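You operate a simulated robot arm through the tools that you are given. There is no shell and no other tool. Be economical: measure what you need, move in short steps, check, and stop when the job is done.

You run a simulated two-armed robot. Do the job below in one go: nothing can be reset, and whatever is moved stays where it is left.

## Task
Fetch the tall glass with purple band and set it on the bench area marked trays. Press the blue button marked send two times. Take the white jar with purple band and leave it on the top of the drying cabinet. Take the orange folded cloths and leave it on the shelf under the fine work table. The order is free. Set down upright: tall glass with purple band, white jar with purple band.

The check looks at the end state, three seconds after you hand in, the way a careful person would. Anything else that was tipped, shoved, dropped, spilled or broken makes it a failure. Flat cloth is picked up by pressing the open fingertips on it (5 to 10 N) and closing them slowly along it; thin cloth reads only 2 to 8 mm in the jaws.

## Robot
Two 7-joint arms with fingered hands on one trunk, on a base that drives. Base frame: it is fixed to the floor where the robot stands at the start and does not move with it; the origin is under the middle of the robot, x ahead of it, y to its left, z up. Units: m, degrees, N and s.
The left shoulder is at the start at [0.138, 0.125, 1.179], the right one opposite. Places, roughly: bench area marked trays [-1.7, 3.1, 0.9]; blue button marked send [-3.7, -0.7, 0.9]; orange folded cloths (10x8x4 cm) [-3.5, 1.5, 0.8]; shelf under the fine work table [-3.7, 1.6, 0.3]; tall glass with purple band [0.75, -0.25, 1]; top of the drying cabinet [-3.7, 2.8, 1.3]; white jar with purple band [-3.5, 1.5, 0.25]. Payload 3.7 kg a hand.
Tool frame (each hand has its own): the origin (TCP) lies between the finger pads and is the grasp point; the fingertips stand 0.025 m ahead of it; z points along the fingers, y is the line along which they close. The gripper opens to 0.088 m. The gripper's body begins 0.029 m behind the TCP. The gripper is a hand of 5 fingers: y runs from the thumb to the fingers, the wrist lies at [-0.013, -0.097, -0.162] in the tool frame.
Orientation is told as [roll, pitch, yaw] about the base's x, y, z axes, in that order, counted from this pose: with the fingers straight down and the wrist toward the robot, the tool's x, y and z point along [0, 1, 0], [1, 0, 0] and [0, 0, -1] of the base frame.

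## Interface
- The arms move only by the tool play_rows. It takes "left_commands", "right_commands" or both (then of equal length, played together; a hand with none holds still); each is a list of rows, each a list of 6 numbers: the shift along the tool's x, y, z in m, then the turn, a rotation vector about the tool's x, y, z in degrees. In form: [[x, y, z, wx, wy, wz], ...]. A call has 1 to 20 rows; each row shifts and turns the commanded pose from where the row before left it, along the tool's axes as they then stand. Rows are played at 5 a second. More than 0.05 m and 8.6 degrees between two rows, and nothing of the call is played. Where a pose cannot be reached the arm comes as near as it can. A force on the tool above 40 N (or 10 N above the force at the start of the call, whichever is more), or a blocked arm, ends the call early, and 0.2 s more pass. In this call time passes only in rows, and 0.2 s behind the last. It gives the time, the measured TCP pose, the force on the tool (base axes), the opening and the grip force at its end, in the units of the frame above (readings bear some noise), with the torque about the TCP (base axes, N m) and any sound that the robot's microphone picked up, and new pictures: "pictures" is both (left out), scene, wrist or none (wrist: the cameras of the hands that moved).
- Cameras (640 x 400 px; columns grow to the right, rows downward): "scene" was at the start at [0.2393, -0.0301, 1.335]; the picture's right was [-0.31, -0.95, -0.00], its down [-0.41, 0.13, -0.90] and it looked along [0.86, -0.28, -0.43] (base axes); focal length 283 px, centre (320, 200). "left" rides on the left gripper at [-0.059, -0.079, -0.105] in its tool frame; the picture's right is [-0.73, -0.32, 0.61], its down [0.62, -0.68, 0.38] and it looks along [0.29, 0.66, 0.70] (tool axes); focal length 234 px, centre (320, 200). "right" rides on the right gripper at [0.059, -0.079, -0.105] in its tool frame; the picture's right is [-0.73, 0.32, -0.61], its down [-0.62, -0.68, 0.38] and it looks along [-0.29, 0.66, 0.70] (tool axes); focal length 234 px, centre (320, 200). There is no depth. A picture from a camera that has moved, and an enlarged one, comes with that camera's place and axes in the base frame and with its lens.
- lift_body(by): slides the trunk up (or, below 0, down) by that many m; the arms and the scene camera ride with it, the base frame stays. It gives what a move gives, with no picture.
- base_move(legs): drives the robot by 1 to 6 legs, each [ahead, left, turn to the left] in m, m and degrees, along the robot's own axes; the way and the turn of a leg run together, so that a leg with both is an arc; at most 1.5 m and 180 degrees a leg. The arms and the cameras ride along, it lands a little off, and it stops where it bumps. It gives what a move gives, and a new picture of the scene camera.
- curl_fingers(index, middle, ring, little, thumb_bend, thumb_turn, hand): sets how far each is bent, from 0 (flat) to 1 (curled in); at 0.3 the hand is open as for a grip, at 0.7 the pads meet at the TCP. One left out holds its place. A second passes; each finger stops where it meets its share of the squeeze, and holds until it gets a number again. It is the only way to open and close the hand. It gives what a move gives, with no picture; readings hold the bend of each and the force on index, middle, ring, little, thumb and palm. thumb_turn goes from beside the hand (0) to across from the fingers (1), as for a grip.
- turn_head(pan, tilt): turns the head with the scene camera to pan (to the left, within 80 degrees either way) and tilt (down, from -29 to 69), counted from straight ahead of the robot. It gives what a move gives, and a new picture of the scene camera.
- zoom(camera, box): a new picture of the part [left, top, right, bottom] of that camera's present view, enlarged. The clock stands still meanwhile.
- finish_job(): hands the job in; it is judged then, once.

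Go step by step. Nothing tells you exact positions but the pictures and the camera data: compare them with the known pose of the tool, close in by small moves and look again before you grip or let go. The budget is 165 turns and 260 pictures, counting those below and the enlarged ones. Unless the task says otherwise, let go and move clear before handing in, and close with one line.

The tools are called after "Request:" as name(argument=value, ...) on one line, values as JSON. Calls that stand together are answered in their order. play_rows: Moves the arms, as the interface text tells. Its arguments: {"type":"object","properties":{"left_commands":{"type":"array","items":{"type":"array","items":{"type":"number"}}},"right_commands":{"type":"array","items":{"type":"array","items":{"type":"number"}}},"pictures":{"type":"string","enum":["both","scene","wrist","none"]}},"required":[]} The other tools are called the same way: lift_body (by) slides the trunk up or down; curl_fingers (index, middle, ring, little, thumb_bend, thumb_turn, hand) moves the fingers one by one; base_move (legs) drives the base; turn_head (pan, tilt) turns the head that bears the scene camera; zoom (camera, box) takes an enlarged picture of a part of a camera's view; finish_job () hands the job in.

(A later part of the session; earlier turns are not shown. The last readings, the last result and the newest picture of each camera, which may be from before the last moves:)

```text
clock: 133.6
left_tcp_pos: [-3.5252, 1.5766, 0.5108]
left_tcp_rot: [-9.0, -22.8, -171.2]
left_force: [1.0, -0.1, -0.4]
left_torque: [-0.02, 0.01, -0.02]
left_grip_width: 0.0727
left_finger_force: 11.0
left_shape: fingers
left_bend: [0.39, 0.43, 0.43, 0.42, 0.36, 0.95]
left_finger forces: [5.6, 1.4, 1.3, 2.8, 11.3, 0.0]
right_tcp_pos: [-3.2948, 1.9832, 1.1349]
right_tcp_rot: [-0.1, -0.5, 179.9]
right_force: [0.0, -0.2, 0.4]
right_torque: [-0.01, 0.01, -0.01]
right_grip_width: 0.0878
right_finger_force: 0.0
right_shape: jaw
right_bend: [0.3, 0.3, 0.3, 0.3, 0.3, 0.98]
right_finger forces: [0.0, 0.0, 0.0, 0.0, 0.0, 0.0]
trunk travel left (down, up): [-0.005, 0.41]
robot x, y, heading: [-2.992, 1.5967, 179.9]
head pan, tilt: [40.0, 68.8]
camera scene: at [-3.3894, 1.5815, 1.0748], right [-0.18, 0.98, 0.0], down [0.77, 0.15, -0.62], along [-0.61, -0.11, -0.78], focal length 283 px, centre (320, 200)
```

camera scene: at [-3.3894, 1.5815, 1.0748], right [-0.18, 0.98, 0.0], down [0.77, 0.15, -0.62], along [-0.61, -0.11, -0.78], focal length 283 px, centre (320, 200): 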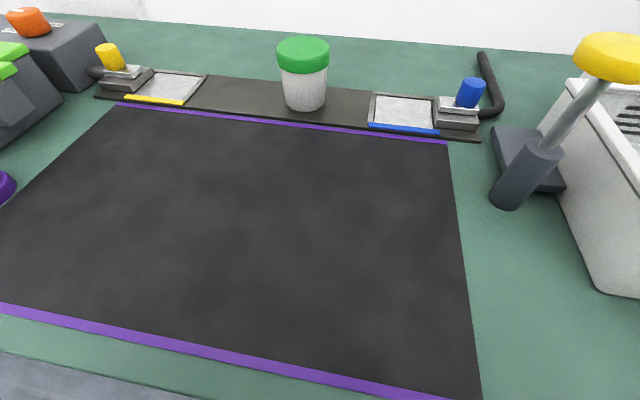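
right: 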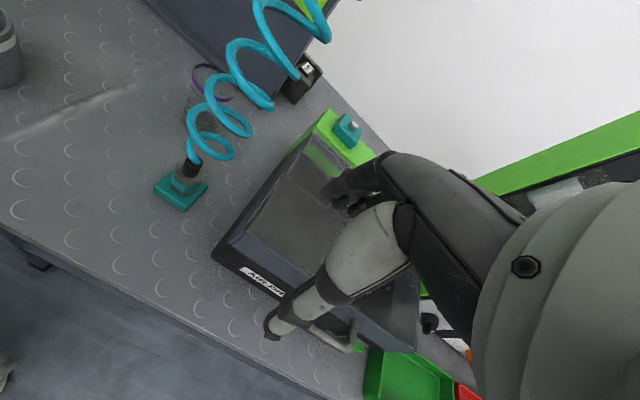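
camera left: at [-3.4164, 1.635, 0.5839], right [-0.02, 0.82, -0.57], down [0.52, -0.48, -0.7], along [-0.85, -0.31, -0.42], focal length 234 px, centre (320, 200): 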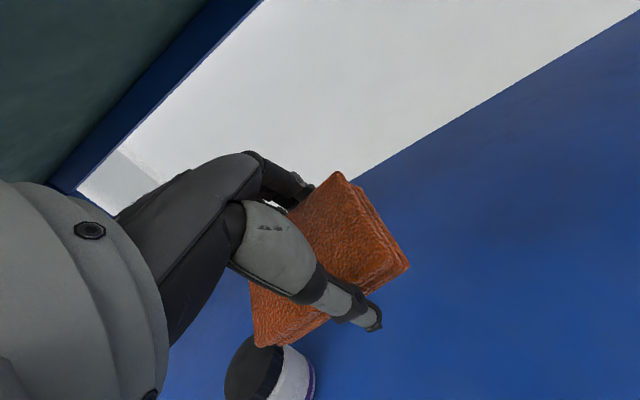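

The wrist seems stuck at z≈0.62 because the lowered trunk leaves the arm over-folded. I'll back out, raise the trunk again, and reach down with a straighter arm.

Request:
base_move(legs=[[-0.3, 0, 0]])

Request:
lift_body(by=0.195)

Request:
turn_head(pan=35, tilt=60)

```text
clock: 135.6
left_tcp_pos: [-3.2247, 1.5752, 0.5119]
left_tcp_rot: [-9.1, -22.9, -170.9]
left_force: [0.5, -0.1, -0.8]
left_torque: [0.01, -0.02, 0.04]
left_grip_width: 0.0726
left_finger_force: 11.3
left_shape: fingers
left_bend: [0.39, 0.43, 0.43, 0.43, 0.36, 0.95]
left_finger forces: [5.5, 1.3, 1.3, 2.9, 11.1, 0.0]
right_tcp_pos: [-2.994, 1.985, 1.1332]
right_tcp_rot: [0.0, -0.4, -179.7]
right_force: [-0.3, -0.2, 0.1]
right_torque: [0.0, 0.0, -0.03]
right_grip_width: 0.0877
right_finger_force: 0.0
right_shape: jaw
right_bend: [0.3, 0.3, 0.3, 0.3, 0.3, 0.98]
right_finger forces: [0.0, 0.0, 0.0, 0.0, 0.0, 0.0]
trunk travel left (down, up): [-0.005, 0.41]
robot x, y, heading: [-2.6915, 1.5984, -179.9]
head pan, tilt: [40.0, 68.8]
camera scene: at [-3.0869, 1.5817, 1.0736], right [-0.18, 0.98, 0.0], down [0.78, 0.14, -0.61], along [-0.6, -0.11, -0.79], focal length 283 px, centre (320, 200)
```

scene: 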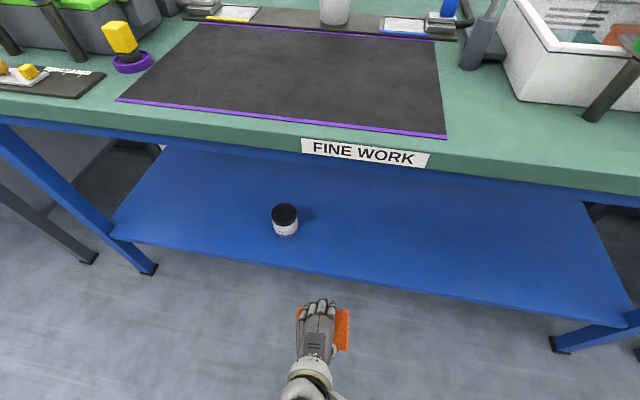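

```text
clock: 137.8
left_tcp_pos: [-3.233, 1.5461, 0.6976]
left_tcp_rot: [-4.5, -24.0, -173.9]
left_force: [-0.4, -1.2, -0.6]
left_torque: [-0.01, 0.01, 0.0]
left_grip_width: 0.0723
left_finger_force: 11.6
left_shape: fingers
left_bend: [0.39, 0.43, 0.43, 0.43, 0.36, 0.95]
left_finger forces: [5.5, 1.3, 1.2, 2.7, 11.2, 0.1]
right_tcp_pos: [-3.0029, 1.9835, 1.3257]
right_tcp_rot: [0.0, 0.0, -179.8]
right_force: [-0.3, -0.3, -0.4]
right_torque: [-0.01, -0.01, 0.01]
right_grip_width: 0.0875
right_finger_force: 0.0
right_shape: jaw
right_bend: [0.3, 0.3, 0.3, 0.3, 0.3, 0.98]
right_finger forces: [0.0, 0.0, 0.0, 0.1, 0.0, 0.0]
trunk travel left (down, up): [-0.2, 0.215]
robot x, y, heading: [-2.6895, 1.601, -179.8]
head pan, tilt: [40.0, 68.8]
```

```text
clock: 138.5
left_tcp_pos: [-3.2311, 1.5485, 0.6974]
left_tcp_rot: [-4.4, -24.0, -174.0]
left_force: [-0.1, -0.2, 0.2]
left_torque: [-0.01, -0.02, -0.04]
left_grip_width: 0.0727
left_finger_force: 11.0
left_shape: fingers
left_bend: [0.39, 0.43, 0.43, 0.43, 0.36, 0.95]
left_finger forces: [5.5, 1.3, 1.3, 2.8, 11.1, 0.0]
right_tcp_pos: [-3.0015, 1.9845, 1.3249]
right_tcp_rot: [0.0, 0.1, -179.8]
right_force: [-0.7, 0.0, 0.0]
right_torque: [0.0, 0.02, 0.02]
right_grip_width: 0.088
right_finger_force: 0.1
right_shape: jaw
right_bend: [0.3, 0.3, 0.3, 0.3, 0.3, 0.98]
right_finger forces: [0.1, 0.0, 0.1, 0.0, 0.1, 0.0]
trunk travel left (down, up): [-0.2, 0.215]
robot x, y, heading: [-2.693, 1.5988, -179.9]
head pan, tilt: [35.0, 60.0]
camera scene: at [-2.9125, 1.5838, 1.2926], right [-0.17, 0.99, 0.0], down [0.8, 0.14, -0.58], along [-0.57, -0.1, -0.81], focal length 283 px, centre (320, 200)
```

scene: 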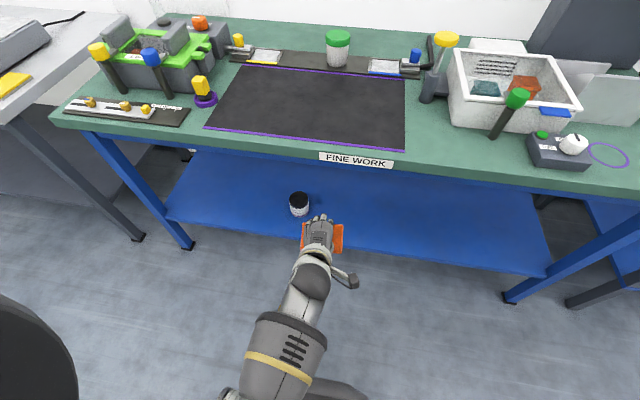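

The arm now hangs with the elbow low and the forearm forward. I'll try lowering here in free space.

Request:
play_rows(left_commands=[[0, -0.016, 0.037, 0, 0, 0], [0, -0.016, 0.037, 0, 0, 0], [0, -0.016, 0.037, 0, 0, 0], [0, -0.016, 0.037, 0, 0, 0], [0, -0.016, 0.037, 0, 0, 0], [0, -0.016, 0.037, 0, 0, 0], [0, -0.016, 0.037, 0, 0, 0]], pictures="scene")

```text
clock: 139.0
left_tcp_pos: [-3.2155, 1.5121, 0.6236]
left_tcp_rot: [1.7, -22.9, -177.4]
left_force: [-0.1, 0.2, -0.6]
left_torque: [0.02, -0.01, -0.01]
left_grip_width: 0.0724
left_finger_force: 11.2
left_shape: fingers
left_bend: [0.39, 0.43, 0.43, 0.43, 0.36, 0.95]
left_finger forces: [5.5, 1.4, 1.3, 2.8, 10.9, 0.0]
right_tcp_pos: [-3.0013, 1.9842, 1.3262]
right_tcp_rot: [0.0, 0.0, -179.7]
right_force: [-0.1, -0.6, -0.6]
right_torque: [0.02, 0.03, 0.02]
right_grip_width: 0.0879
right_finger_force: 0.1
right_shape: jaw
right_bend: [0.3, 0.3, 0.3, 0.3, 0.3, 0.98]
right_finger forces: [0.0, 0.0, 0.0, 0.0, 0.0, 0.1]
trunk travel left (down, up): [-0.2, 0.215]
robot x, y, heading: [-2.691, 1.5985, -179.4]
head pan, tilt: [35.0, 60.0]
stopped in row 2 (left hand): the arm was blocked; the commanded pose is now the measured one
camera scene: at [-2.9121, 1.583, 1.2932], right [-0.18, 0.98, 0.0], down [0.8, 0.15, -0.59], along [-0.58, -0.11, -0.81], focal length 283 px, centre (320, 200)
```

scene: 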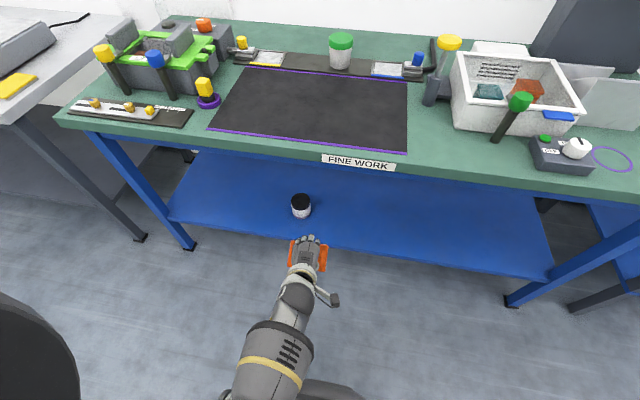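

The elbow is tucked in front of my own trunk and blocks. I'll move the hand out to its own side and then lower again.

Request:
play_rows(left_commands=[[0.03, 0, -0.02, 0, 0, 0], [0.04, 0.01, -0.01, 0, 0, 0], [0.04, 0.01, 0, 0, 0, 0], [0.03, 0.01, 0, 0, 0, 0], [0, -0.014, 0.034, 0, 0, 0], [0, -0.014, 0.034, 0, 0, 0], [0, -0.014, 0.034, 0, 0, 0], [0, -0.014, 0.034, 0, 0, 0]], pictures="scene")

```text
clock: 140.8
left_tcp_pos: [-3.2274, 1.367, 0.5167]
left_tcp_rot: [1.5, -22.8, -177.5]
left_force: [0.2, -0.4, -0.2]
left_torque: [0.01, 0.02, -0.04]
left_grip_width: 0.0722
left_finger_force: 10.6
left_shape: fingers
left_bend: [0.39, 0.43, 0.43, 0.43, 0.36, 0.95]
left_finger forces: [5.5, 1.3, 1.2, 2.5, 10.6, 0.0]
right_tcp_pos: [-3.0033, 1.984, 1.3244]
right_tcp_rot: [0.0, 0.1, -179.7]
right_force: [-0.5, 0.2, 0.0]
right_torque: [0.01, 0.0, 0.0]
right_grip_width: 0.0878
right_finger_force: 0.0
right_shape: jaw
right_bend: [0.3, 0.3, 0.3, 0.3, 0.3, 0.98]
right_finger forces: [0.0, 0.1, 0.0, 0.1, 0.0, 0.0]
trunk travel left (down, up): [-0.2, 0.215]
robot x, y, heading: [-2.6928, 1.5971, -179.6]
head pan, tilt: [35.0, 60.0]
camera scene: at [-2.9127, 1.5698, 1.2962], right [-0.35, 0.94, 0.0], down [0.73, 0.27, -0.62], along [-0.59, -0.22, -0.78], focal length 283 px, centre (320, 200)
```

scene: 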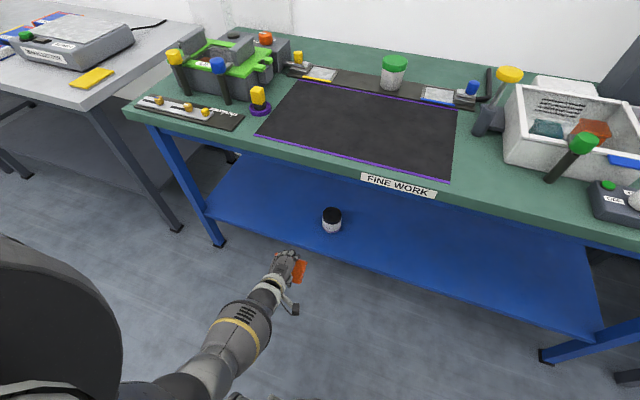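

That works. I'll continue down to about z=0.38.

Request:
play_rows(left_commands=[[0, -0.014, 0.034, 0, 0, 0], [0, -0.014, 0.034, 0, 0, 0], [0, -0.014, 0.034, 0, 0, 0], [0, -0.012, 0.028, 0, 0, 0]], pictures="both")

```text
clock: 141.8
left_tcp_pos: [-3.2242, 1.3673, 0.4748]
left_tcp_rot: [1.5, -22.8, -177.6]
left_force: [0.7, -1.1, 0.4]
left_torque: [-0.04, -0.01, -0.03]
left_grip_width: 0.072
left_finger_force: 9.8
left_shape: fingers
left_bend: [0.39, 0.43, 0.43, 0.43, 0.37, 0.95]
left_finger forces: [5.3, 1.2, 1.2, 2.5, 10.6, 0.1]
left hand out of reach, approached as far as the arm can: row 2, 3, 4
right_tcp_pos: [-3.0021, 1.9842, 1.3252]
right_tcp_rot: [0.0, 0.1, -179.8]
right_force: [-0.1, -0.3, -1.1]
right_torque: [-0.01, -0.05, -0.05]
right_grip_width: 0.0877
right_finger_force: 0.1
right_shape: jaw
right_bend: [0.3, 0.3, 0.3, 0.3, 0.3, 0.98]
right_finger forces: [0.1, 0.1, 0.0, 0.1, 0.0, 0.0]
trunk travel left (down, up): [-0.2, 0.215]
robot x, y, heading: [-2.6924, 1.5989, -179.7]
head pan, tilt: [35.0, 60.0]
camera scene: at [-2.8953, 1.5576, 1.2856], right [-0.58, 0.82, 0.0], down [0.71, 0.5, -0.5], along [-0.41, -0.29, -0.87], focal length 283 px, centre (320, 200)
camera left: at [-3.1139, 1.4333, 0.5385], right [0.02, 0.71, -0.7], down [0.51, -0.61, -0.6], along [-0.86, -0.35, -0.38], focal length 234 px, centre (320, 200)
```

scene: 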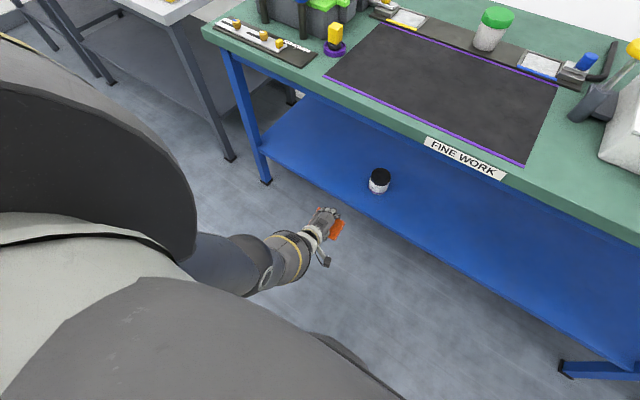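
left: 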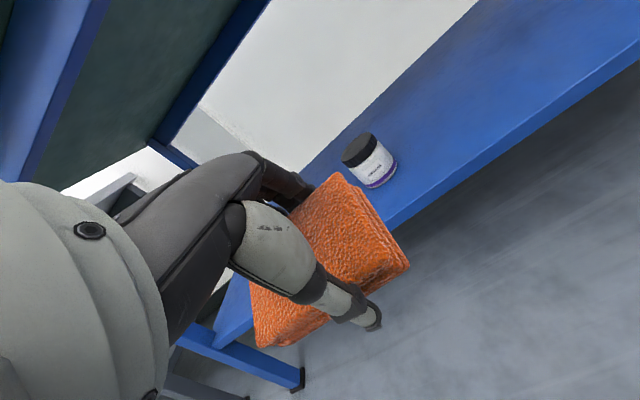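

The arm is now straight, so lowering the trunk should take the hand down.

Request:
lift_body(by=-0.1)

```text
clock: 143.1
left_tcp_pos: [-3.2624, 1.3697, 0.3826]
left_tcp_rot: [1.1, -25.2, -177.4]
left_force: [0.2, 0.4, -0.6]
left_torque: [-0.01, 0.0, 0.02]
left_grip_width: 0.0717
left_finger_force: 11.1
left_shape: fingers
left_bend: [0.39, 0.43, 0.43, 0.43, 0.37, 0.95]
left_finger forces: [5.6, 1.4, 1.2, 2.5, 10.9, 0.0]
right_tcp_pos: [-3.0146, 1.9828, 1.2197]
right_tcp_rot: [0.0, 0.9, -179.8]
right_force: [0.6, 0.9, 0.4]
right_torque: [0.04, -0.03, -0.03]
right_grip_width: 0.088
right_finger_force: 0.0
right_shape: jaw
right_bend: [0.3, 0.3, 0.3, 0.3, 0.3, 0.98]
right_finger forces: [0.0, 0.0, 0.0, 0.0, 0.0, 0.1]
trunk travel left (down, up): [-0.1, 0.316]
robot x, y, heading: [-2.6943, 1.5983, -179.7]
head pan, tilt: [35.0, 60.0]
```

The hand is now at z=0.38, 0.57 m ahead. I'll shift right along the table away from the jar, then drive in over the shelf.

Request:
base_move(legs=[[0, -0.23, 0], [0.15, 0, 0]])

Request:
zoom(camera="left", box=[0, 0, 640, 400])

```text
clock: 145.8
left_tcp_pos: [-3.4148, 1.5998, 0.387]
left_tcp_rot: [1.4, -25.4, -177.5]
left_force: [0.2, -0.4, -0.8]
left_torque: [-0.02, 0.0, 0.01]
left_grip_width: 0.0718
left_finger_force: 10.3
left_shape: fingers
left_bend: [0.39, 0.43, 0.43, 0.43, 0.37, 0.95]
left_finger forces: [5.7, 1.3, 1.3, 2.5, 11.0, 0.1]
right_tcp_pos: [-3.1661, 2.2164, 1.222]
right_tcp_rot: [-0.1, 0.6, -179.7]
right_force: [0.1, 0.0, -0.4]
right_torque: [0.0, 0.02, 0.03]
right_grip_width: 0.0878
right_finger_force: 0.0
right_shape: jaw
right_bend: [0.3, 0.3, 0.3, 0.3, 0.3, 0.98]
right_finger forces: [0.0, 0.0, 0.1, 0.1, 0.0, 0.1]
trunk travel left (down, up): [-0.1, 0.316]
robot x, y, heading: [-2.8428, 1.8303, -179.7]
head pan, tilt: [35.0, 60.0]
camera scene: at [-3.1711, 1.7721, 1.186], right [-0.68, 0.73, -0.01], down [0.53, 0.49, -0.69], along [-0.51, -0.48, -0.72], focal length 283 px, centre (320, 200)
```

scene: 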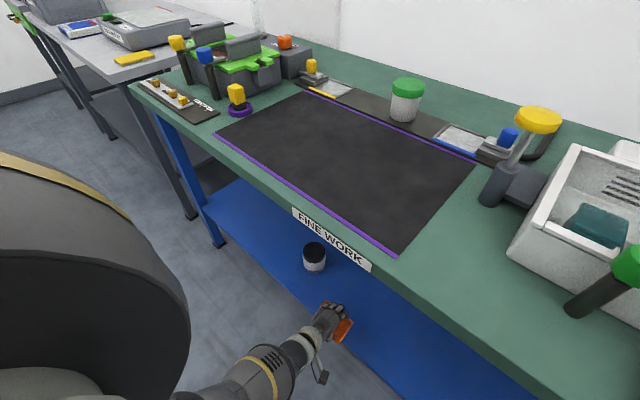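

```text
1.00 times, centred on (320, 200) of left (not enlarged: the box is as wide or as high as the picture)
camera zoom: at [-3.3022, 1.6655, 0.4451], right [-0.01, 0.71, -0.7], down [0.48, -0.61, -0.62], along [-0.87, -0.35, -0.34], focal length 234 px, centre (320, 200)
```

zoom: 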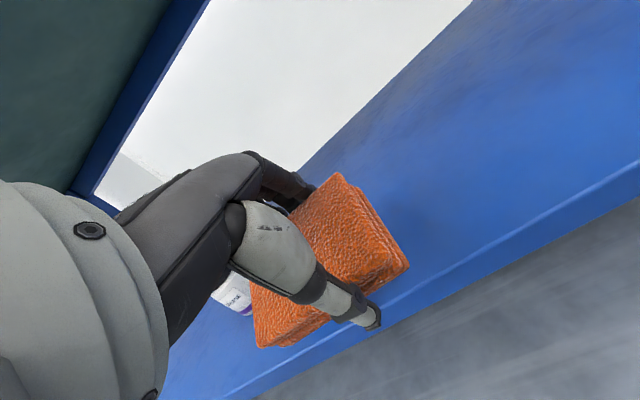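

The hand is right at the shelf's front edge and clear above it. I'll go 12 cm further in.

Request:
base_move(legs=[[0.12, 0, 0]])

Request:
zoom(camera="left", box=[0, 0, 640, 400])

```text
clock: 147.0
left_tcp_pos: [-3.5348, 1.6002, 0.393]
left_tcp_rot: [1.4, -26.3, -177.8]
left_force: [0.4, 0.8, -0.3]
left_torque: [0.03, -0.01, 0.02]
left_grip_width: 0.0721
left_finger_force: 10.8
left_shape: fingers
left_bend: [0.39, 0.43, 0.43, 0.43, 0.37, 0.95]
left_finger forces: [5.6, 1.3, 1.3, 2.5, 10.9, 0.0]
right_tcp_pos: [-3.2732, 2.2169, 1.2246]
right_tcp_rot: [0.0, 0.2, -179.9]
right_force: [0.1, -0.4, 0.5]
right_torque: [0.0, 0.01, -0.01]
right_grip_width: 0.0879
right_finger_force: 0.1
right_shape: jaw
right_bend: [0.3, 0.3, 0.3, 0.3, 0.3, 0.98]
right_finger forces: [0.0, 0.0, 0.0, 0.0, 0.0, 0.0]
trunk travel left (down, up): [-0.1, 0.316]
robot x, y, heading: [-2.961, 1.8314, -180.0]
head pan, tilt: [35.0, 60.0]
camera scene: at [-3.2803, 1.7721, 1.1876], right [-0.68, 0.73, 0.0], down [0.53, 0.49, -0.69], along [-0.51, -0.47, -0.72], focal length 283 px, centre (320, 200)
```

scene: 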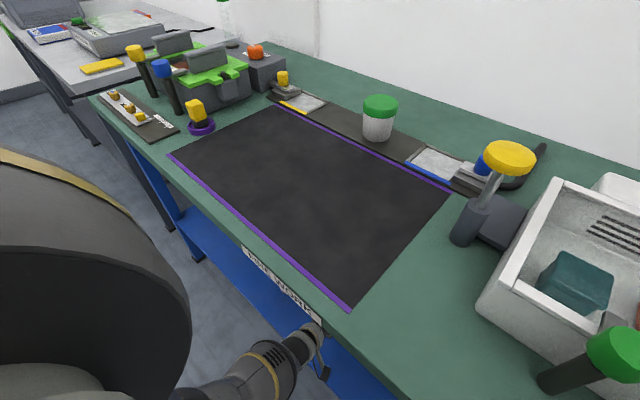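

```text
1.00 times, centred on (320, 200) of left (not enlarged: the box is as wide or as high as the picture)
camera zoom: at [-3.4217, 1.6663, 0.4497], right [-0.01, 0.71, -0.7], down [0.47, -0.61, -0.63], along [-0.88, -0.34, -0.33], focal length 234 px, centre (320, 200)
```

zoom: 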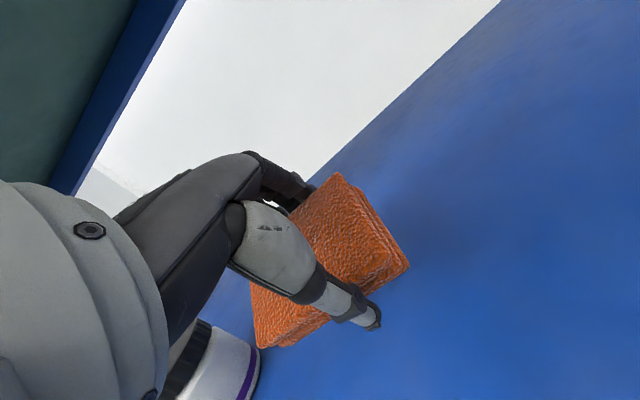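

Well over the shelf. I'll lower slowly to contact.

Request:
play_rows(left_commands=[[0, -0.0088, 0.018, 0, 0, 0], [0, -0.0088, 0.018, 0, 0, 0], [0, -0.0088, 0.018, 0, 0, 0]], pictures="wrist")

```text
clock: 147.8
left_tcp_pos: [-3.5325, 1.6014, 0.3556]
left_tcp_rot: [1.4, -26.4, -177.7]
left_force: [-0.4, -0.1, 0.0]
left_torque: [0.02, 0.01, 0.03]
left_grip_width: 0.0721
left_finger_force: 10.8
left_shape: fingers
left_bend: [0.39, 0.43, 0.43, 0.43, 0.37, 0.95]
left_finger forces: [5.5, 1.2, 1.2, 2.4, 10.8, 0.0]
left hand out of reach, approached as far as the arm can: row 3
right_tcp_pos: [-3.2706, 2.2167, 1.2251]
right_tcp_rot: [-0.1, 0.0, -179.9]
right_force: [2.0, 1.0, 0.5]
right_torque: [0.0, 0.01, 0.0]
right_grip_width: 0.0878
right_finger_force: 0.1
right_shape: jaw
right_bend: [0.3, 0.3, 0.3, 0.3, 0.3, 0.98]
right_finger forces: [0.0, 0.1, 0.1, 0.0, 0.0, 0.0]
trunk travel left (down, up): [-0.1, 0.316]
robot x, y, heading: [-2.9593, 1.828, -179.9]
head pan, tilt: [35.0, 60.0]
camera left: at [-3.4182, 1.6664, 0.4126], right [-0.02, 0.71, -0.7], down [0.47, -0.61, -0.63], along [-0.88, -0.34, -0.32], focal length 234 px, centre (320, 200)
```

left: 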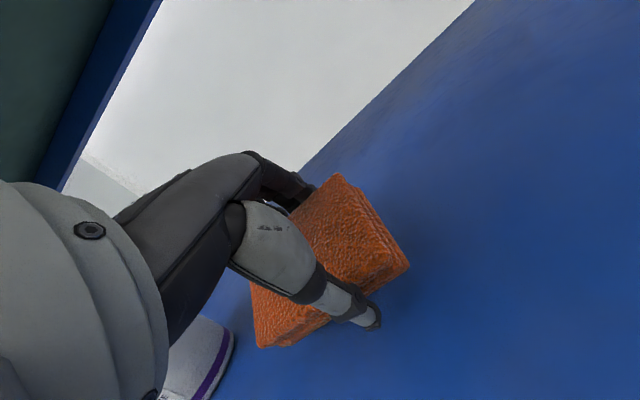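

The arm is fully extended, so I'll use the trunk for the last bit.

Request:
lift_body(by=-0.03)

Request:
zoom(camera="left", box=[200, 130, 520, 330])

```text
clock: 148.3
left_tcp_pos: [-3.5375, 1.6, 0.3451]
left_tcp_rot: [1.3, -27.5, -177.5]
left_force: [2.2, 0.6, 10.0]
left_torque: [0.07, -0.5, 0.02]
left_grip_width: 0.0731
left_finger_force: 12.6
left_shape: fingers
left_bend: [0.4, 0.44, 0.44, 0.43, 0.35, 0.96]
left_finger forces: [5.0, 1.1, 1.0, 2.4, 15.7, 0.1]
right_tcp_pos: [-3.2734, 2.2154, 1.2099]
right_tcp_rot: [0.0, 0.6, -179.8]
right_force: [-0.4, 0.2, 0.5]
right_torque: [0.0, 0.02, -0.01]
right_grip_width: 0.0877
right_finger_force: 0.0
right_shape: jaw
right_bend: [0.3, 0.3, 0.3, 0.3, 0.3, 0.98]
right_finger forces: [0.0, 0.0, 0.0, 0.1, 0.0, 0.0]
trunk travel left (down, up): [-0.085, 0.33]
robot x, y, heading: [-2.9596, 1.8289, -180.1]
head pan, tilt: [35.0, 60.0]
stopped: the force on the tool passed its limit (the readings are from after the stop); the commanded pose is now the measured one
```

```text
2.00 times, centred on (360, 230) of left
camera zoom: at [-3.4234, 1.6666, 0.3996], right [-0.03, 0.71, -0.7], down [0.46, -0.61, -0.64], along [-0.89, -0.34, -0.31], focal length 468 px, centre (240, 140)
```

zoom: 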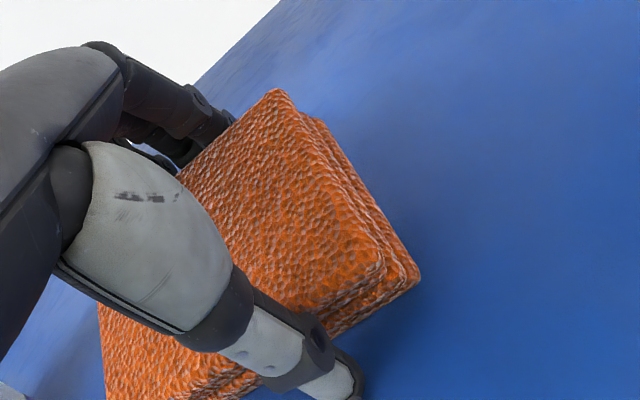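

It touched the shelf (10 N). I'll lift 5 mm and open the hand gradually.

Request:
play_rows(left_commands=[[0, 0.003, -0.006, 0, 0, 0]], pictures="none")

Request:
curl_fingers(hand="left", index=0.25, middle=0.25, ring=0.25, little=0.25, thumb_bend=0.25)

Request:
curl_fingers(hand="left", index=0.12, middle=0.12, ring=0.12, little=0.12, thumb_bend=0.12)

Request:
zoom(camera="left", box=[0, 0, 640, 400])

```text
clock: 148.7
left_tcp_pos: [-3.5418, 1.6009, 0.3526]
left_tcp_rot: [1.2, -27.5, -177.5]
left_force: [0.0, 0.0, -1.1]
left_torque: [0.0, 0.0, -0.02]
left_grip_width: 0.072
left_finger_force: 11.2
left_shape: fingers
left_bend: [0.4, 0.44, 0.43, 0.43, 0.36, 0.96]
left_finger forces: [5.7, 1.3, 1.2, 2.7, 10.9, 0.0]
right_tcp_pos: [-3.274, 2.2151, 1.2091]
right_tcp_rot: [0.1, 0.7, -179.9]
right_force: [0.1, -0.3, 0.3]
right_torque: [0.0, -0.03, 0.0]
right_grip_width: 0.0878
right_finger_force: 0.0
right_shape: jaw
right_bend: [0.3, 0.3, 0.3, 0.3, 0.3, 0.98]
right_finger forces: [0.0, 0.0, 0.1, 0.0, 0.0, 0.0]
trunk travel left (down, up): [-0.085, 0.33]
robot x, y, heading: [-2.9617, 1.8304, -180.1]
head pan, tilt: [35.0, 60.0]
```

```text
clock: 149.7
left_tcp_pos: [-3.5366, 1.601, 0.3509]
left_tcp_rot: [1.2, -27.2, -177.5]
left_force: [-1.1, 0.2, 0.2]
left_torque: [-0.01, 0.02, 0.01]
left_grip_width: 0.0939
left_finger_force: 0.0
left_shape: fingers
left_bend: [0.25, 0.25, 0.25, 0.25, 0.25, 0.97]
left_finger forces: [0.0, 0.0, 0.1, 0.1, 0.1, 0.0]
right_tcp_pos: [-3.2745, 2.2167, 1.2089]
right_tcp_rot: [-0.1, 0.7, -179.9]
right_force: [0.3, 0.0, -0.5]
right_torque: [0.0, 0.0, -0.01]
right_grip_width: 0.0878
right_finger_force: 0.1
right_shape: jaw
right_bend: [0.3, 0.3, 0.3, 0.3, 0.3, 0.98]
right_finger forces: [0.1, 0.0, 0.1, 0.1, 0.0, 0.1]
trunk travel left (down, up): [-0.085, 0.33]
robot x, y, heading: [-2.9567, 1.829, -179.9]
head pan, tilt: [35.0, 60.0]
```

```text
clock: 150.7
left_tcp_pos: [-3.538, 1.6, 0.3504]
left_tcp_rot: [1.2, -27.4, -177.5]
left_force: [-0.5, -0.3, 0.1]
left_torque: [-0.03, 0.03, -0.03]
left_grip_width: 0.1173
left_finger_force: 0.0
left_shape: fingers
left_bend: [0.12, 0.12, 0.12, 0.12, 0.12, 0.97]
left_finger forces: [0.0, 0.0, 0.0, 0.0, 0.0, 0.1]
right_tcp_pos: [-3.2733, 2.2167, 1.2098]
right_tcp_rot: [-0.1, 0.6, -179.9]
right_force: [1.1, 0.6, 0.0]
right_torque: [0.0, 0.01, 0.0]
right_grip_width: 0.0877
right_finger_force: 0.0
right_shape: jaw
right_bend: [0.3, 0.3, 0.3, 0.3, 0.3, 0.98]
right_finger forces: [0.0, 0.1, 0.0, 0.0, 0.1, 0.0]
trunk travel left (down, up): [-0.085, 0.33]
robot x, y, heading: [-2.9598, 1.8269, -179.7]
head pan, tilt: [35.0, 60.0]
```

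```text
1.00 times, centred on (320, 200) of left (not enlarged: the box is as wide or as high as the picture)
camera zoom: at [-3.4228, 1.6666, 0.4059], right [-0.03, 0.71, -0.7], down [0.46, -0.61, -0.64], along [-0.89, -0.34, -0.31], focal length 234 px, centre (320, 200)
```

zoom: 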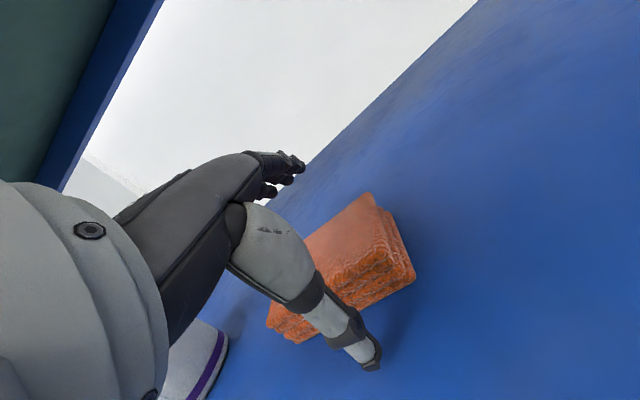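

The cloth lies flat on the shelf and the hand is free. I'll draw the hand back along its fingers and back out of the shelf.

Request:
play_rows(left_commands=[[0, 0, -0.02, 0, 0, 0], [0, 0, -0.03, 0, 0, 0], [0, 0, -0.035, 0, 0, 0], [0, 0, -0.035, 0, 0, 0]], pictures="wrist")

Request:
base_move(legs=[[-0.27, 0, 0], [0, 0.2, 0]])

```text
clock: 151.9
left_tcp_pos: [-3.5395, 1.6032, 0.5008]
left_tcp_rot: [1.5, -34.4, -177.7]
left_force: [0.2, 0.5, -0.7]
left_torque: [-0.01, 0.01, 0.03]
left_grip_width: 0.1175
left_finger_force: 0.1
left_shape: fingers
left_bend: [0.12, 0.12, 0.12, 0.12, 0.12, 0.97]
left_finger forces: [0.0, 0.0, 0.0, 0.1, 0.0, 0.1]
right_tcp_pos: [-3.2674, 2.2211, 1.2096]
right_tcp_rot: [0.2, 0.2, -179.9]
right_force: [0.0, -0.1, -0.1]
right_torque: [-0.02, 0.02, 0.05]
right_grip_width: 0.0879
right_finger_force: 0.0
right_shape: jaw
right_bend: [0.3, 0.3, 0.3, 0.3, 0.3, 0.98]
right_finger forces: [0.0, 0.0, 0.0, 0.0, 0.0, 0.0]
trunk travel left (down, up): [-0.085, 0.33]
robot x, y, heading: [-2.9648, 1.8298, -179.6]
head pan, tilt: [35.0, 60.0]
stopped in row 4 (left hand): the arm was blocked; the commanded pose is now the measured one
camera left: at [-3.4183, 1.6698, 0.5401], right [-0.12, 0.71, -0.7], down [0.38, -0.62, -0.69], along [-0.92, -0.35, -0.2], focal length 234 px, centre (320, 200)
```

left: 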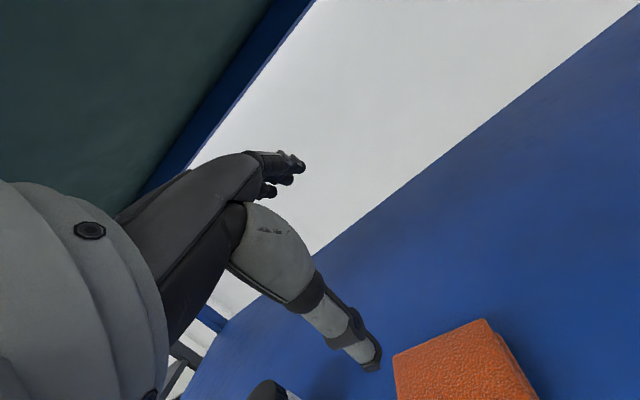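

```text
clock: 155.1
left_tcp_pos: [-3.2716, 1.4067, 0.4993]
left_tcp_rot: [1.5, -34.4, -178.1]
left_force: [-0.2, -0.1, -0.3]
left_torque: [-0.01, 0.04, 0.02]
left_grip_width: 0.1175
left_finger_force: 0.1
left_shape: fingers
left_bend: [0.12, 0.12, 0.12, 0.12, 0.12, 0.97]
left_finger forces: [0.0, 0.0, 0.0, 0.0, 0.0, 0.0]
right_tcp_pos: [-2.9975, 2.0218, 1.2089]
right_tcp_rot: [0.3, 0.4, 179.7]
right_force: [0.0, -0.3, -0.2]
right_torque: [-0.01, 0.02, 0.03]
right_grip_width: 0.0878
right_finger_force: 0.0
right_shape: jaw
right_bend: [0.3, 0.3, 0.3, 0.3, 0.3, 0.98]
right_finger forces: [0.0, 0.1, 0.0, 0.1, 0.0, 0.1]
trunk travel left (down, up): [-0.085, 0.33]
robot x, y, heading: [-2.691, 1.6267, 179.6]
head pan, tilt: [35.0, 60.0]
camera scene: at [-3.0146, 1.5759, 1.1701], right [-0.71, 0.7, 0.0], down [0.52, 0.52, -0.68], along [-0.48, -0.48, -0.73], focal length 283 px, centre (320, 200)
```

scene: 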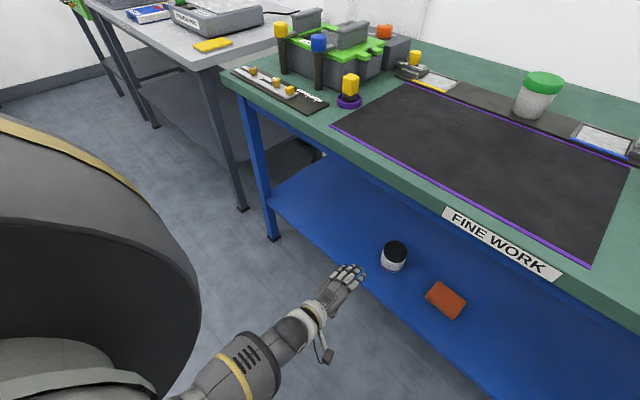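

The cloth and jar are both visible on the shelf. In free space I'll now yaw the left hand so that it closes sideways for the jar.

Request:
play_rows(left_commands=[[0, 0, 0, 0, 0, 8], [0, 0, 0, 0, 0, 8], [0, 0, 0, 0, 0, 8], [0, 0, 0, 0, 0, 8], [0, 0, 0, 0, 0, 8], [0, 0, 0, 0, 0, 8], [0, 0, 0, 0, 0, 8], [0, 0, 0, 0, 0, 8], [0, 0, 0, 0, 0, 8], [0, 0, 0, 0, 0, 8], [0, 0, 0, 0, 0, 8]], pictures="both")

```text
clock: 157.4
left_tcp_pos: [-3.2733, 1.406, 0.4967]
left_tcp_rot: [34.1, 0.0, 94.3]
left_force: [-0.2, 0.4, -0.9]
left_torque: [0.03, -0.02, -0.01]
left_grip_width: 0.1175
left_finger_force: 0.0
left_shape: fingers
left_bend: [0.12, 0.12, 0.12, 0.12, 0.12, 0.97]
left_finger forces: [0.1, 0.1, 0.0, 0.1, 0.1, 0.1]
right_tcp_pos: [-3.0011, 2.0185, 1.2095]
right_tcp_rot: [-0.1, 0.5, 179.7]
right_force: [0.1, 0.2, -0.2]
right_torque: [0.01, 0.04, -0.04]
right_grip_width: 0.0877
right_finger_force: 0.1
right_shape: jaw
right_bend: [0.3, 0.3, 0.3, 0.3, 0.3, 0.98]
right_finger forces: [0.1, 0.1, 0.1, 0.0, 0.0, 0.0]
trunk travel left (down, up): [-0.085, 0.33]
robot x, y, heading: [-2.6894, 1.6277, 179.9]
head pan, tilt: [35.0, 60.0]
camera scene: at [-3.0081, 1.5823, 1.151], right [-0.71, 0.7, 0.0], down [0.62, 0.62, -0.48], along [-0.34, -0.34, -0.88], focal length 283 px, centre (320, 200)
camera left: at [-3.1594, 1.3353, 0.5494], right [0.28, -0.3, -0.91], down [-0.68, -0.73, 0.03], along [-0.68, 0.61, -0.41], focal length 234 px, centre (320, 200)
```

scene: 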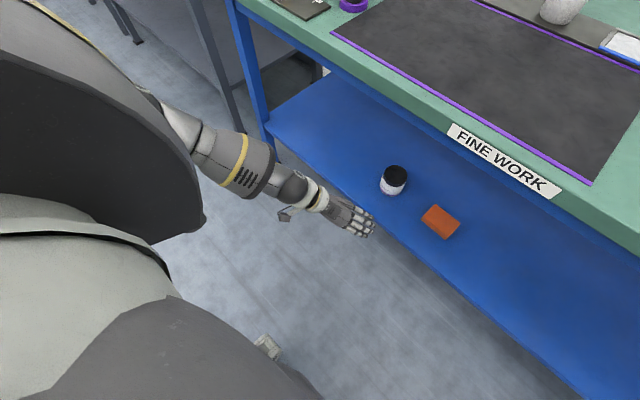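
left: 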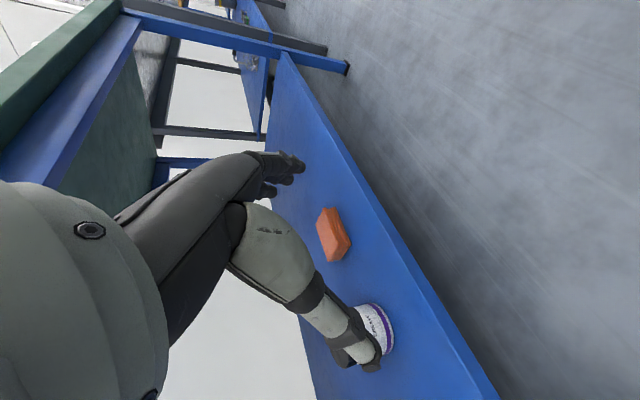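

The jar is at about (-3.56, 1.383), standing from z=0.29 to 0.37. I'll drive in 0.2 m with a slight left shift.

Request:
base_move(legs=[[0.2, 0.022, 0]])

Request:
zoom(camera="left", box=[0, 0, 640, 400])

```text
clock: 159.0
left_tcp_pos: [-3.4688, 1.3861, 0.4968]
left_tcp_rot: [34.1, -0.1, 94.5]
left_force: [0.9, 0.1, 0.6]
left_torque: [-0.03, 0.0, -0.02]
left_grip_width: 0.1173
left_finger_force: 0.0
left_shape: fingers
left_bend: [0.12, 0.12, 0.12, 0.12, 0.12, 0.97]
left_finger forces: [0.0, 0.0, 0.0, 0.0, 0.0, 0.0]
right_tcp_pos: [-3.1959, 1.9979, 1.2096]
right_tcp_rot: [0.1, 0.6, 179.7]
right_force: [-0.1, 0.3, -0.6]
right_torque: [0.01, 0.03, 0.01]
right_grip_width: 0.0878
right_finger_force: 0.1
right_shape: jaw
right_bend: [0.3, 0.3, 0.3, 0.3, 0.3, 0.98]
right_finger forces: [0.1, 0.0, 0.0, 0.0, 0.0, 0.0]
trunk travel left (down, up): [-0.085, 0.33]
robot x, y, heading: [-2.8887, 1.6073, 179.7]
head pan, tilt: [35.0, 60.0]
camera scene: at [-3.205, 1.5618, 1.1512], right [-0.71, 0.7, 0.0], down [0.62, 0.62, -0.48], along [-0.34, -0.34, -0.87], focal length 283 px, centre (320, 200)
```

scene: 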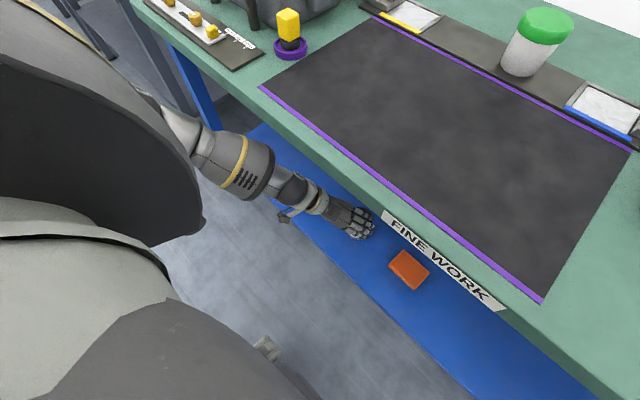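

```text
1.00 times, centred on (320, 200) of left (not enlarged: the box is as wide or as high as the picture)
camera zoom: at [-3.3559, 1.3153, 0.5492], right [0.28, -0.3, -0.91], down [-0.68, -0.74, 0.03], along [-0.68, 0.61, -0.41], focal length 234 px, centre (320, 200)
```

zoom: 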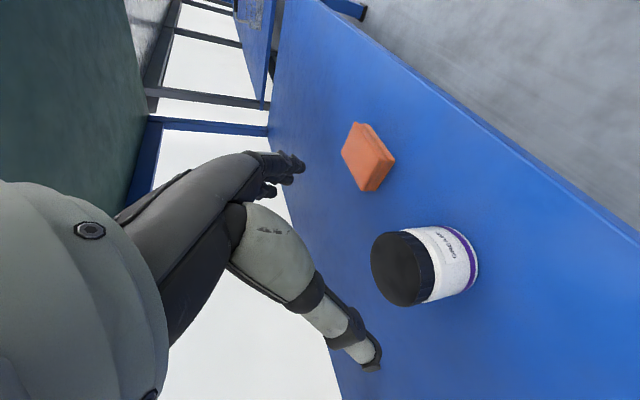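

The jar is in clear view just ahead of the fingers. I'll approach along the fingers with a small correction.

Request:
play_rows(left_commands=[[-0.005, 0.004, 0.03, 0, 0, 0], [-0.005, 0.004, 0.03, 0, 0, 0], [-0.004, 0.004, 0.03, 0, 0, 0]], pictures="wrist")

```text
clock: 159.8
left_tcp_pos: [-3.5071, 1.3977, 0.4095]
left_tcp_rot: [34.1, -0.1, 94.4]
left_force: [0.3, 0.0, -0.3]
left_torque: [-0.03, -0.01, -0.01]
left_grip_width: 0.1175
left_finger_force: 0.1
left_shape: fingers
left_bend: [0.12, 0.12, 0.12, 0.12, 0.12, 0.97]
left_finger forces: [0.0, 0.0, 0.0, 0.0, 0.0, 0.0]
right_tcp_pos: [-3.1973, 1.9979, 1.209]
right_tcp_rot: [0.0, 0.5, 179.6]
right_force: [0.3, -0.3, -0.6]
right_torque: [-0.01, -0.03, 0.0]
right_grip_width: 0.0879
right_finger_force: 0.1
right_shape: jaw
right_bend: [0.3, 0.3, 0.3, 0.3, 0.3, 0.98]
right_finger forces: [0.0, 0.0, 0.1, 0.0, 0.1, 0.0]
trunk travel left (down, up): [-0.085, 0.33]
robot x, y, heading: [-2.8854, 1.6064, 179.7]
head pan, tilt: [35.0, 60.0]
camera left: at [-3.3947, 1.3261, 0.4633], right [0.29, -0.3, -0.91], down [-0.68, -0.74, 0.03], along [-0.68, 0.61, -0.41], focal length 234 px, centre (320, 200)
```

left: 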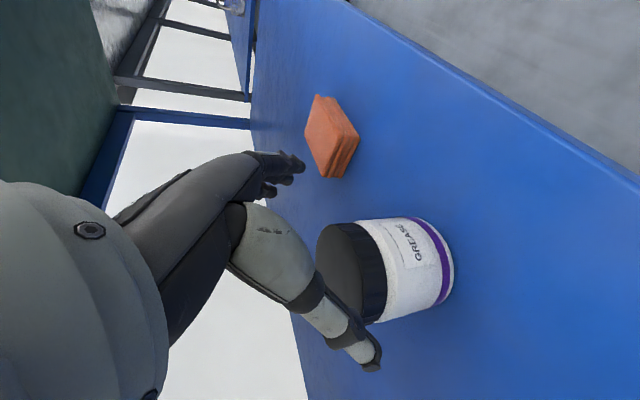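

Alignment along the finger axis is good. I'll close the remaining distance in small steps.

Request:
play_rows(left_commands=[[-0.002, -0.001, 0.02, 0, 0, 0], [-0.002, -0.001, 0.02, 0, 0, 0]], pictures="wrist")

```text
clock: 160.4
left_tcp_pos: [-3.5266, 1.3946, 0.3772]
left_tcp_rot: [34.2, -0.1, 94.4]
left_force: [0.9, -0.5, 0.1]
left_torque: [0.01, 0.03, 0.0]
left_grip_width: 0.1176
left_finger_force: 0.1
left_shape: fingers
left_bend: [0.12, 0.12, 0.12, 0.12, 0.12, 0.97]
left_finger forces: [0.0, 0.1, 0.0, 0.1, 0.0, 0.1]
right_tcp_pos: [-3.1964, 1.9979, 1.2095]
right_tcp_rot: [0.0, 0.5, 179.5]
right_force: [0.6, 0.6, 0.2]
right_torque: [-0.01, 0.01, 0.01]
right_grip_width: 0.0878
right_finger_force: 0.0
right_shape: jaw
right_bend: [0.3, 0.3, 0.3, 0.3, 0.3, 0.98]
right_finger forces: [0.0, 0.0, 0.0, 0.0, 0.0, 0.0]
trunk travel left (down, up): [-0.085, 0.33]
robot x, y, heading: [-2.8831, 1.6067, 179.6]
head pan, tilt: [35.0, 60.0]
camera left: at [-3.414, 1.3233, 0.4297], right [0.28, -0.3, -0.91], down [-0.68, -0.73, 0.03], along [-0.68, 0.61, -0.41], focal length 234 px, centre (320, 200)
```

left: 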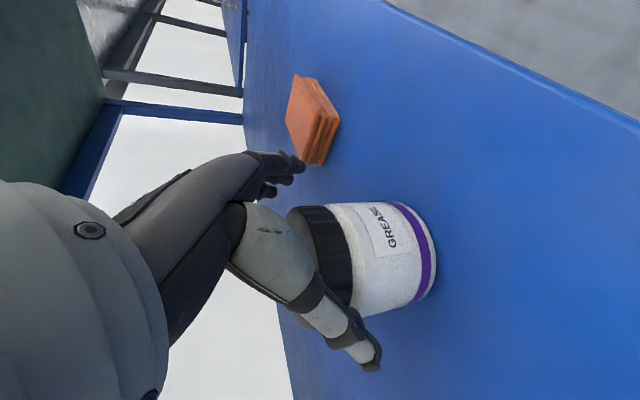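

The jar sits between thumb and fingers. I'll go 14 mm more, then close gradually.

Request:
play_rows(left_commands=[[-0.001, 0, 0.014, 0, 0, 0]], pictures="none")

Request:
curl_fingers(hand="left", index=0.24, middle=0.24, ring=0.24, little=0.24, thumb_bend=0.24)

Request:
curl_fingers(hand="left", index=0.32, middle=0.32, ring=0.32, little=0.32, thumb_bend=0.32)

Request:
zoom(camera="left", box=[200, 130, 520, 330])

```text
clock: 160.8
left_tcp_pos: [-3.5276, 1.3951, 0.3689]
left_tcp_rot: [34.0, -0.1, 94.3]
left_force: [0.1, 0.3, -0.6]
left_torque: [0.01, 0.0, -0.01]
left_grip_width: 0.1175
left_finger_force: 0.1
left_shape: fingers
left_bend: [0.12, 0.12, 0.12, 0.12, 0.12, 0.97]
left_finger forces: [0.0, 0.1, 0.1, 0.0, 0.0, 0.1]
left hand out of reach, approached as far as the arm can: row 1
right_tcp_pos: [-3.1965, 1.9971, 1.2098]
right_tcp_rot: [-0.1, 0.6, 179.6]
right_force: [0.0, 0.8, 0.1]
right_torque: [0.0, -0.01, 0.0]
right_grip_width: 0.0878
right_finger_force: 0.1
right_shape: jaw
right_bend: [0.3, 0.3, 0.3, 0.3, 0.3, 0.98]
right_finger forces: [0.0, 0.0, 0.0, 0.0, 0.0, 0.0]
trunk travel left (down, up): [-0.085, 0.33]
robot x, y, heading: [-2.8855, 1.6081, 179.7]
head pan, tilt: [35.0, 60.0]
```

```text
clock: 161.8
left_tcp_pos: [-3.529, 1.3953, 0.3687]
left_tcp_rot: [34.1, -0.1, 94.4]
left_force: [0.2, 0.3, 0.5]
left_torque: [0.0, -0.01, 0.01]
left_grip_width: 0.0965
left_finger_force: 0.1
left_shape: fingers
left_bend: [0.24, 0.24, 0.24, 0.24, 0.24, 0.97]
left_finger forces: [0.0, 0.1, 0.0, 0.1, 0.0, 0.0]
right_tcp_pos: [-3.1961, 1.9986, 1.2089]
right_tcp_rot: [0.0, 0.6, 179.6]
right_force: [0.7, 0.0, 0.6]
right_torque: [0.0, -0.01, -0.02]
right_grip_width: 0.0882
right_finger_force: 0.2
right_shape: jaw
right_bend: [0.3, 0.3, 0.3, 0.3, 0.3, 0.98]
right_finger forces: [0.1, 0.1, 0.1, 0.0, 0.1, 0.0]
trunk travel left (down, up): [-0.085, 0.33]
robot x, y, heading: [-2.8868, 1.6061, 179.4]
head pan, tilt: [35.0, 60.0]
```

```text
clock: 162.8
left_tcp_pos: [-3.5288, 1.3955, 0.3699]
left_tcp_rot: [34.2, -0.1, 94.4]
left_force: [0.0, -0.2, -0.9]
left_torque: [-0.02, -0.03, 0.0]
left_grip_width: 0.0816
left_finger_force: 0.3
left_shape: fingers
left_bend: [0.32, 0.32, 0.32, 0.32, 0.31, 0.97]
left_finger forces: [0.0, 0.0, 0.1, 0.1, 0.3, 0.1]
right_tcp_pos: [-3.1967, 1.9984, 1.2101]
right_tcp_rot: [0.0, 0.6, 179.6]
right_force: [-0.1, 0.4, -0.1]
right_torque: [0.03, -0.05, 0.0]
right_grip_width: 0.0878
right_finger_force: 0.1
right_shape: jaw
right_bend: [0.3, 0.3, 0.3, 0.3, 0.3, 0.98]
right_finger forces: [0.1, 0.0, 0.1, 0.0, 0.0, 0.0]
trunk travel left (down, up): [-0.085, 0.33]
robot x, y, heading: [-2.8835, 1.6101, 179.8]
head pan, tilt: [35.0, 60.0]
```

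```text
2.00 times, centred on (360, 230) of left
camera zoom: at [-3.4157, 1.3241, 0.4223], right [0.28, -0.3, -0.91], down [-0.68, -0.74, 0.03], along [-0.68, 0.61, -0.41], focal length 468 px, centre (240, 140)
```

zoom: 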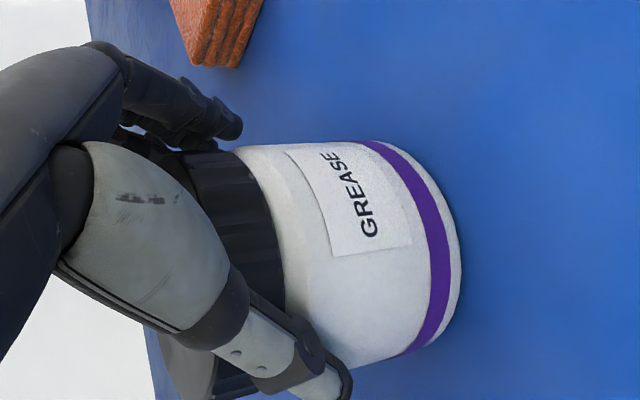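

The arm is at its limit and the grip is high on the jar. I'll reopen, lower the trunk 1.5 cm and grip deeper.

Request:
curl_fingers(hand="left", index=0.16, middle=0.16, ring=0.16, little=0.16, thumb_bend=0.16)

Request:
lift_body(by=-0.015)

Request:
zoom(camera="left", box=[200, 130, 520, 330])

```text
clock: 163.8
left_tcp_pos: [-3.5293, 1.3951, 0.3694]
left_tcp_rot: [34.1, 0.0, 94.4]
left_force: [0.8, -0.5, 0.3]
left_torque: [0.03, 0.0, -0.02]
left_grip_width: 0.1102
left_finger_force: 0.1
left_shape: fingers
left_bend: [0.16, 0.16, 0.16, 0.16, 0.16, 0.97]
left_finger forces: [0.1, 0.0, 0.1, 0.0, 0.0, 0.0]
right_tcp_pos: [-3.196, 1.9971, 1.2089]
right_tcp_rot: [0.0, 0.5, 179.5]
right_force: [-0.3, 0.6, -0.1]
right_torque: [0.03, -0.01, 0.02]
right_grip_width: 0.088
right_finger_force: 0.0
right_shape: jaw
right_bend: [0.3, 0.3, 0.3, 0.3, 0.3, 0.98]
right_finger forces: [0.1, 0.1, 0.0, 0.1, 0.0, 0.0]
trunk travel left (down, up): [-0.085, 0.33]
robot x, y, heading: [-2.8849, 1.6079, 179.7]
head pan, tilt: [35.0, 60.0]
```

```text
clock: 164.5
left_tcp_pos: [-3.5299, 1.3941, 0.3562]
left_tcp_rot: [34.2, -0.1, 94.4]
left_force: [1.3, -0.7, 0.3]
left_torque: [0.0, 0.03, -0.02]
left_grip_width: 0.1103
left_finger_force: 0.1
left_shape: fingers
left_bend: [0.16, 0.16, 0.16, 0.16, 0.16, 0.97]
left_finger forces: [0.0, 0.0, 0.0, 0.0, 0.0, 0.0]
right_tcp_pos: [-3.1953, 1.9969, 1.195]
right_tcp_rot: [0.1, 0.4, 179.7]
right_force: [0.7, 0.2, -0.6]
right_torque: [-0.02, -0.01, 0.0]
right_grip_width: 0.0876
right_finger_force: 0.0
right_shape: jaw
right_bend: [0.3, 0.3, 0.3, 0.3, 0.3, 0.98]
right_finger forces: [0.0, 0.0, 0.0, 0.0, 0.0, 0.1]
trunk travel left (down, up): [-0.07, 0.345]
robot x, y, heading: [-2.8858, 1.606, 179.8]
head pan, tilt: [35.0, 60.0]
```

```text
2.00 times, centred on (360, 230) of left
camera zoom: at [-3.4169, 1.323, 0.4097], right [0.28, -0.3, -0.91], down [-0.68, -0.74, 0.03], along [-0.68, 0.61, -0.41], focal length 468 px, centre (240, 140)
```

zoom: 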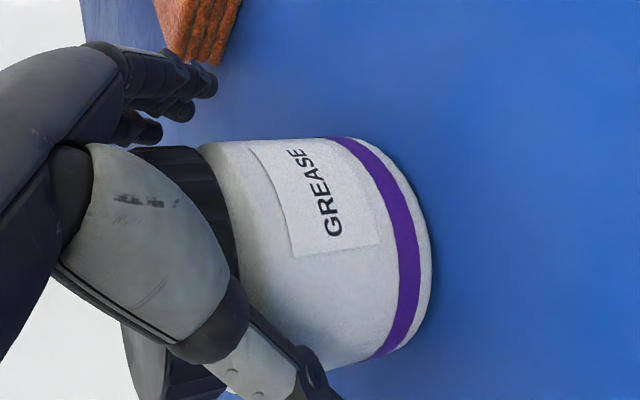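

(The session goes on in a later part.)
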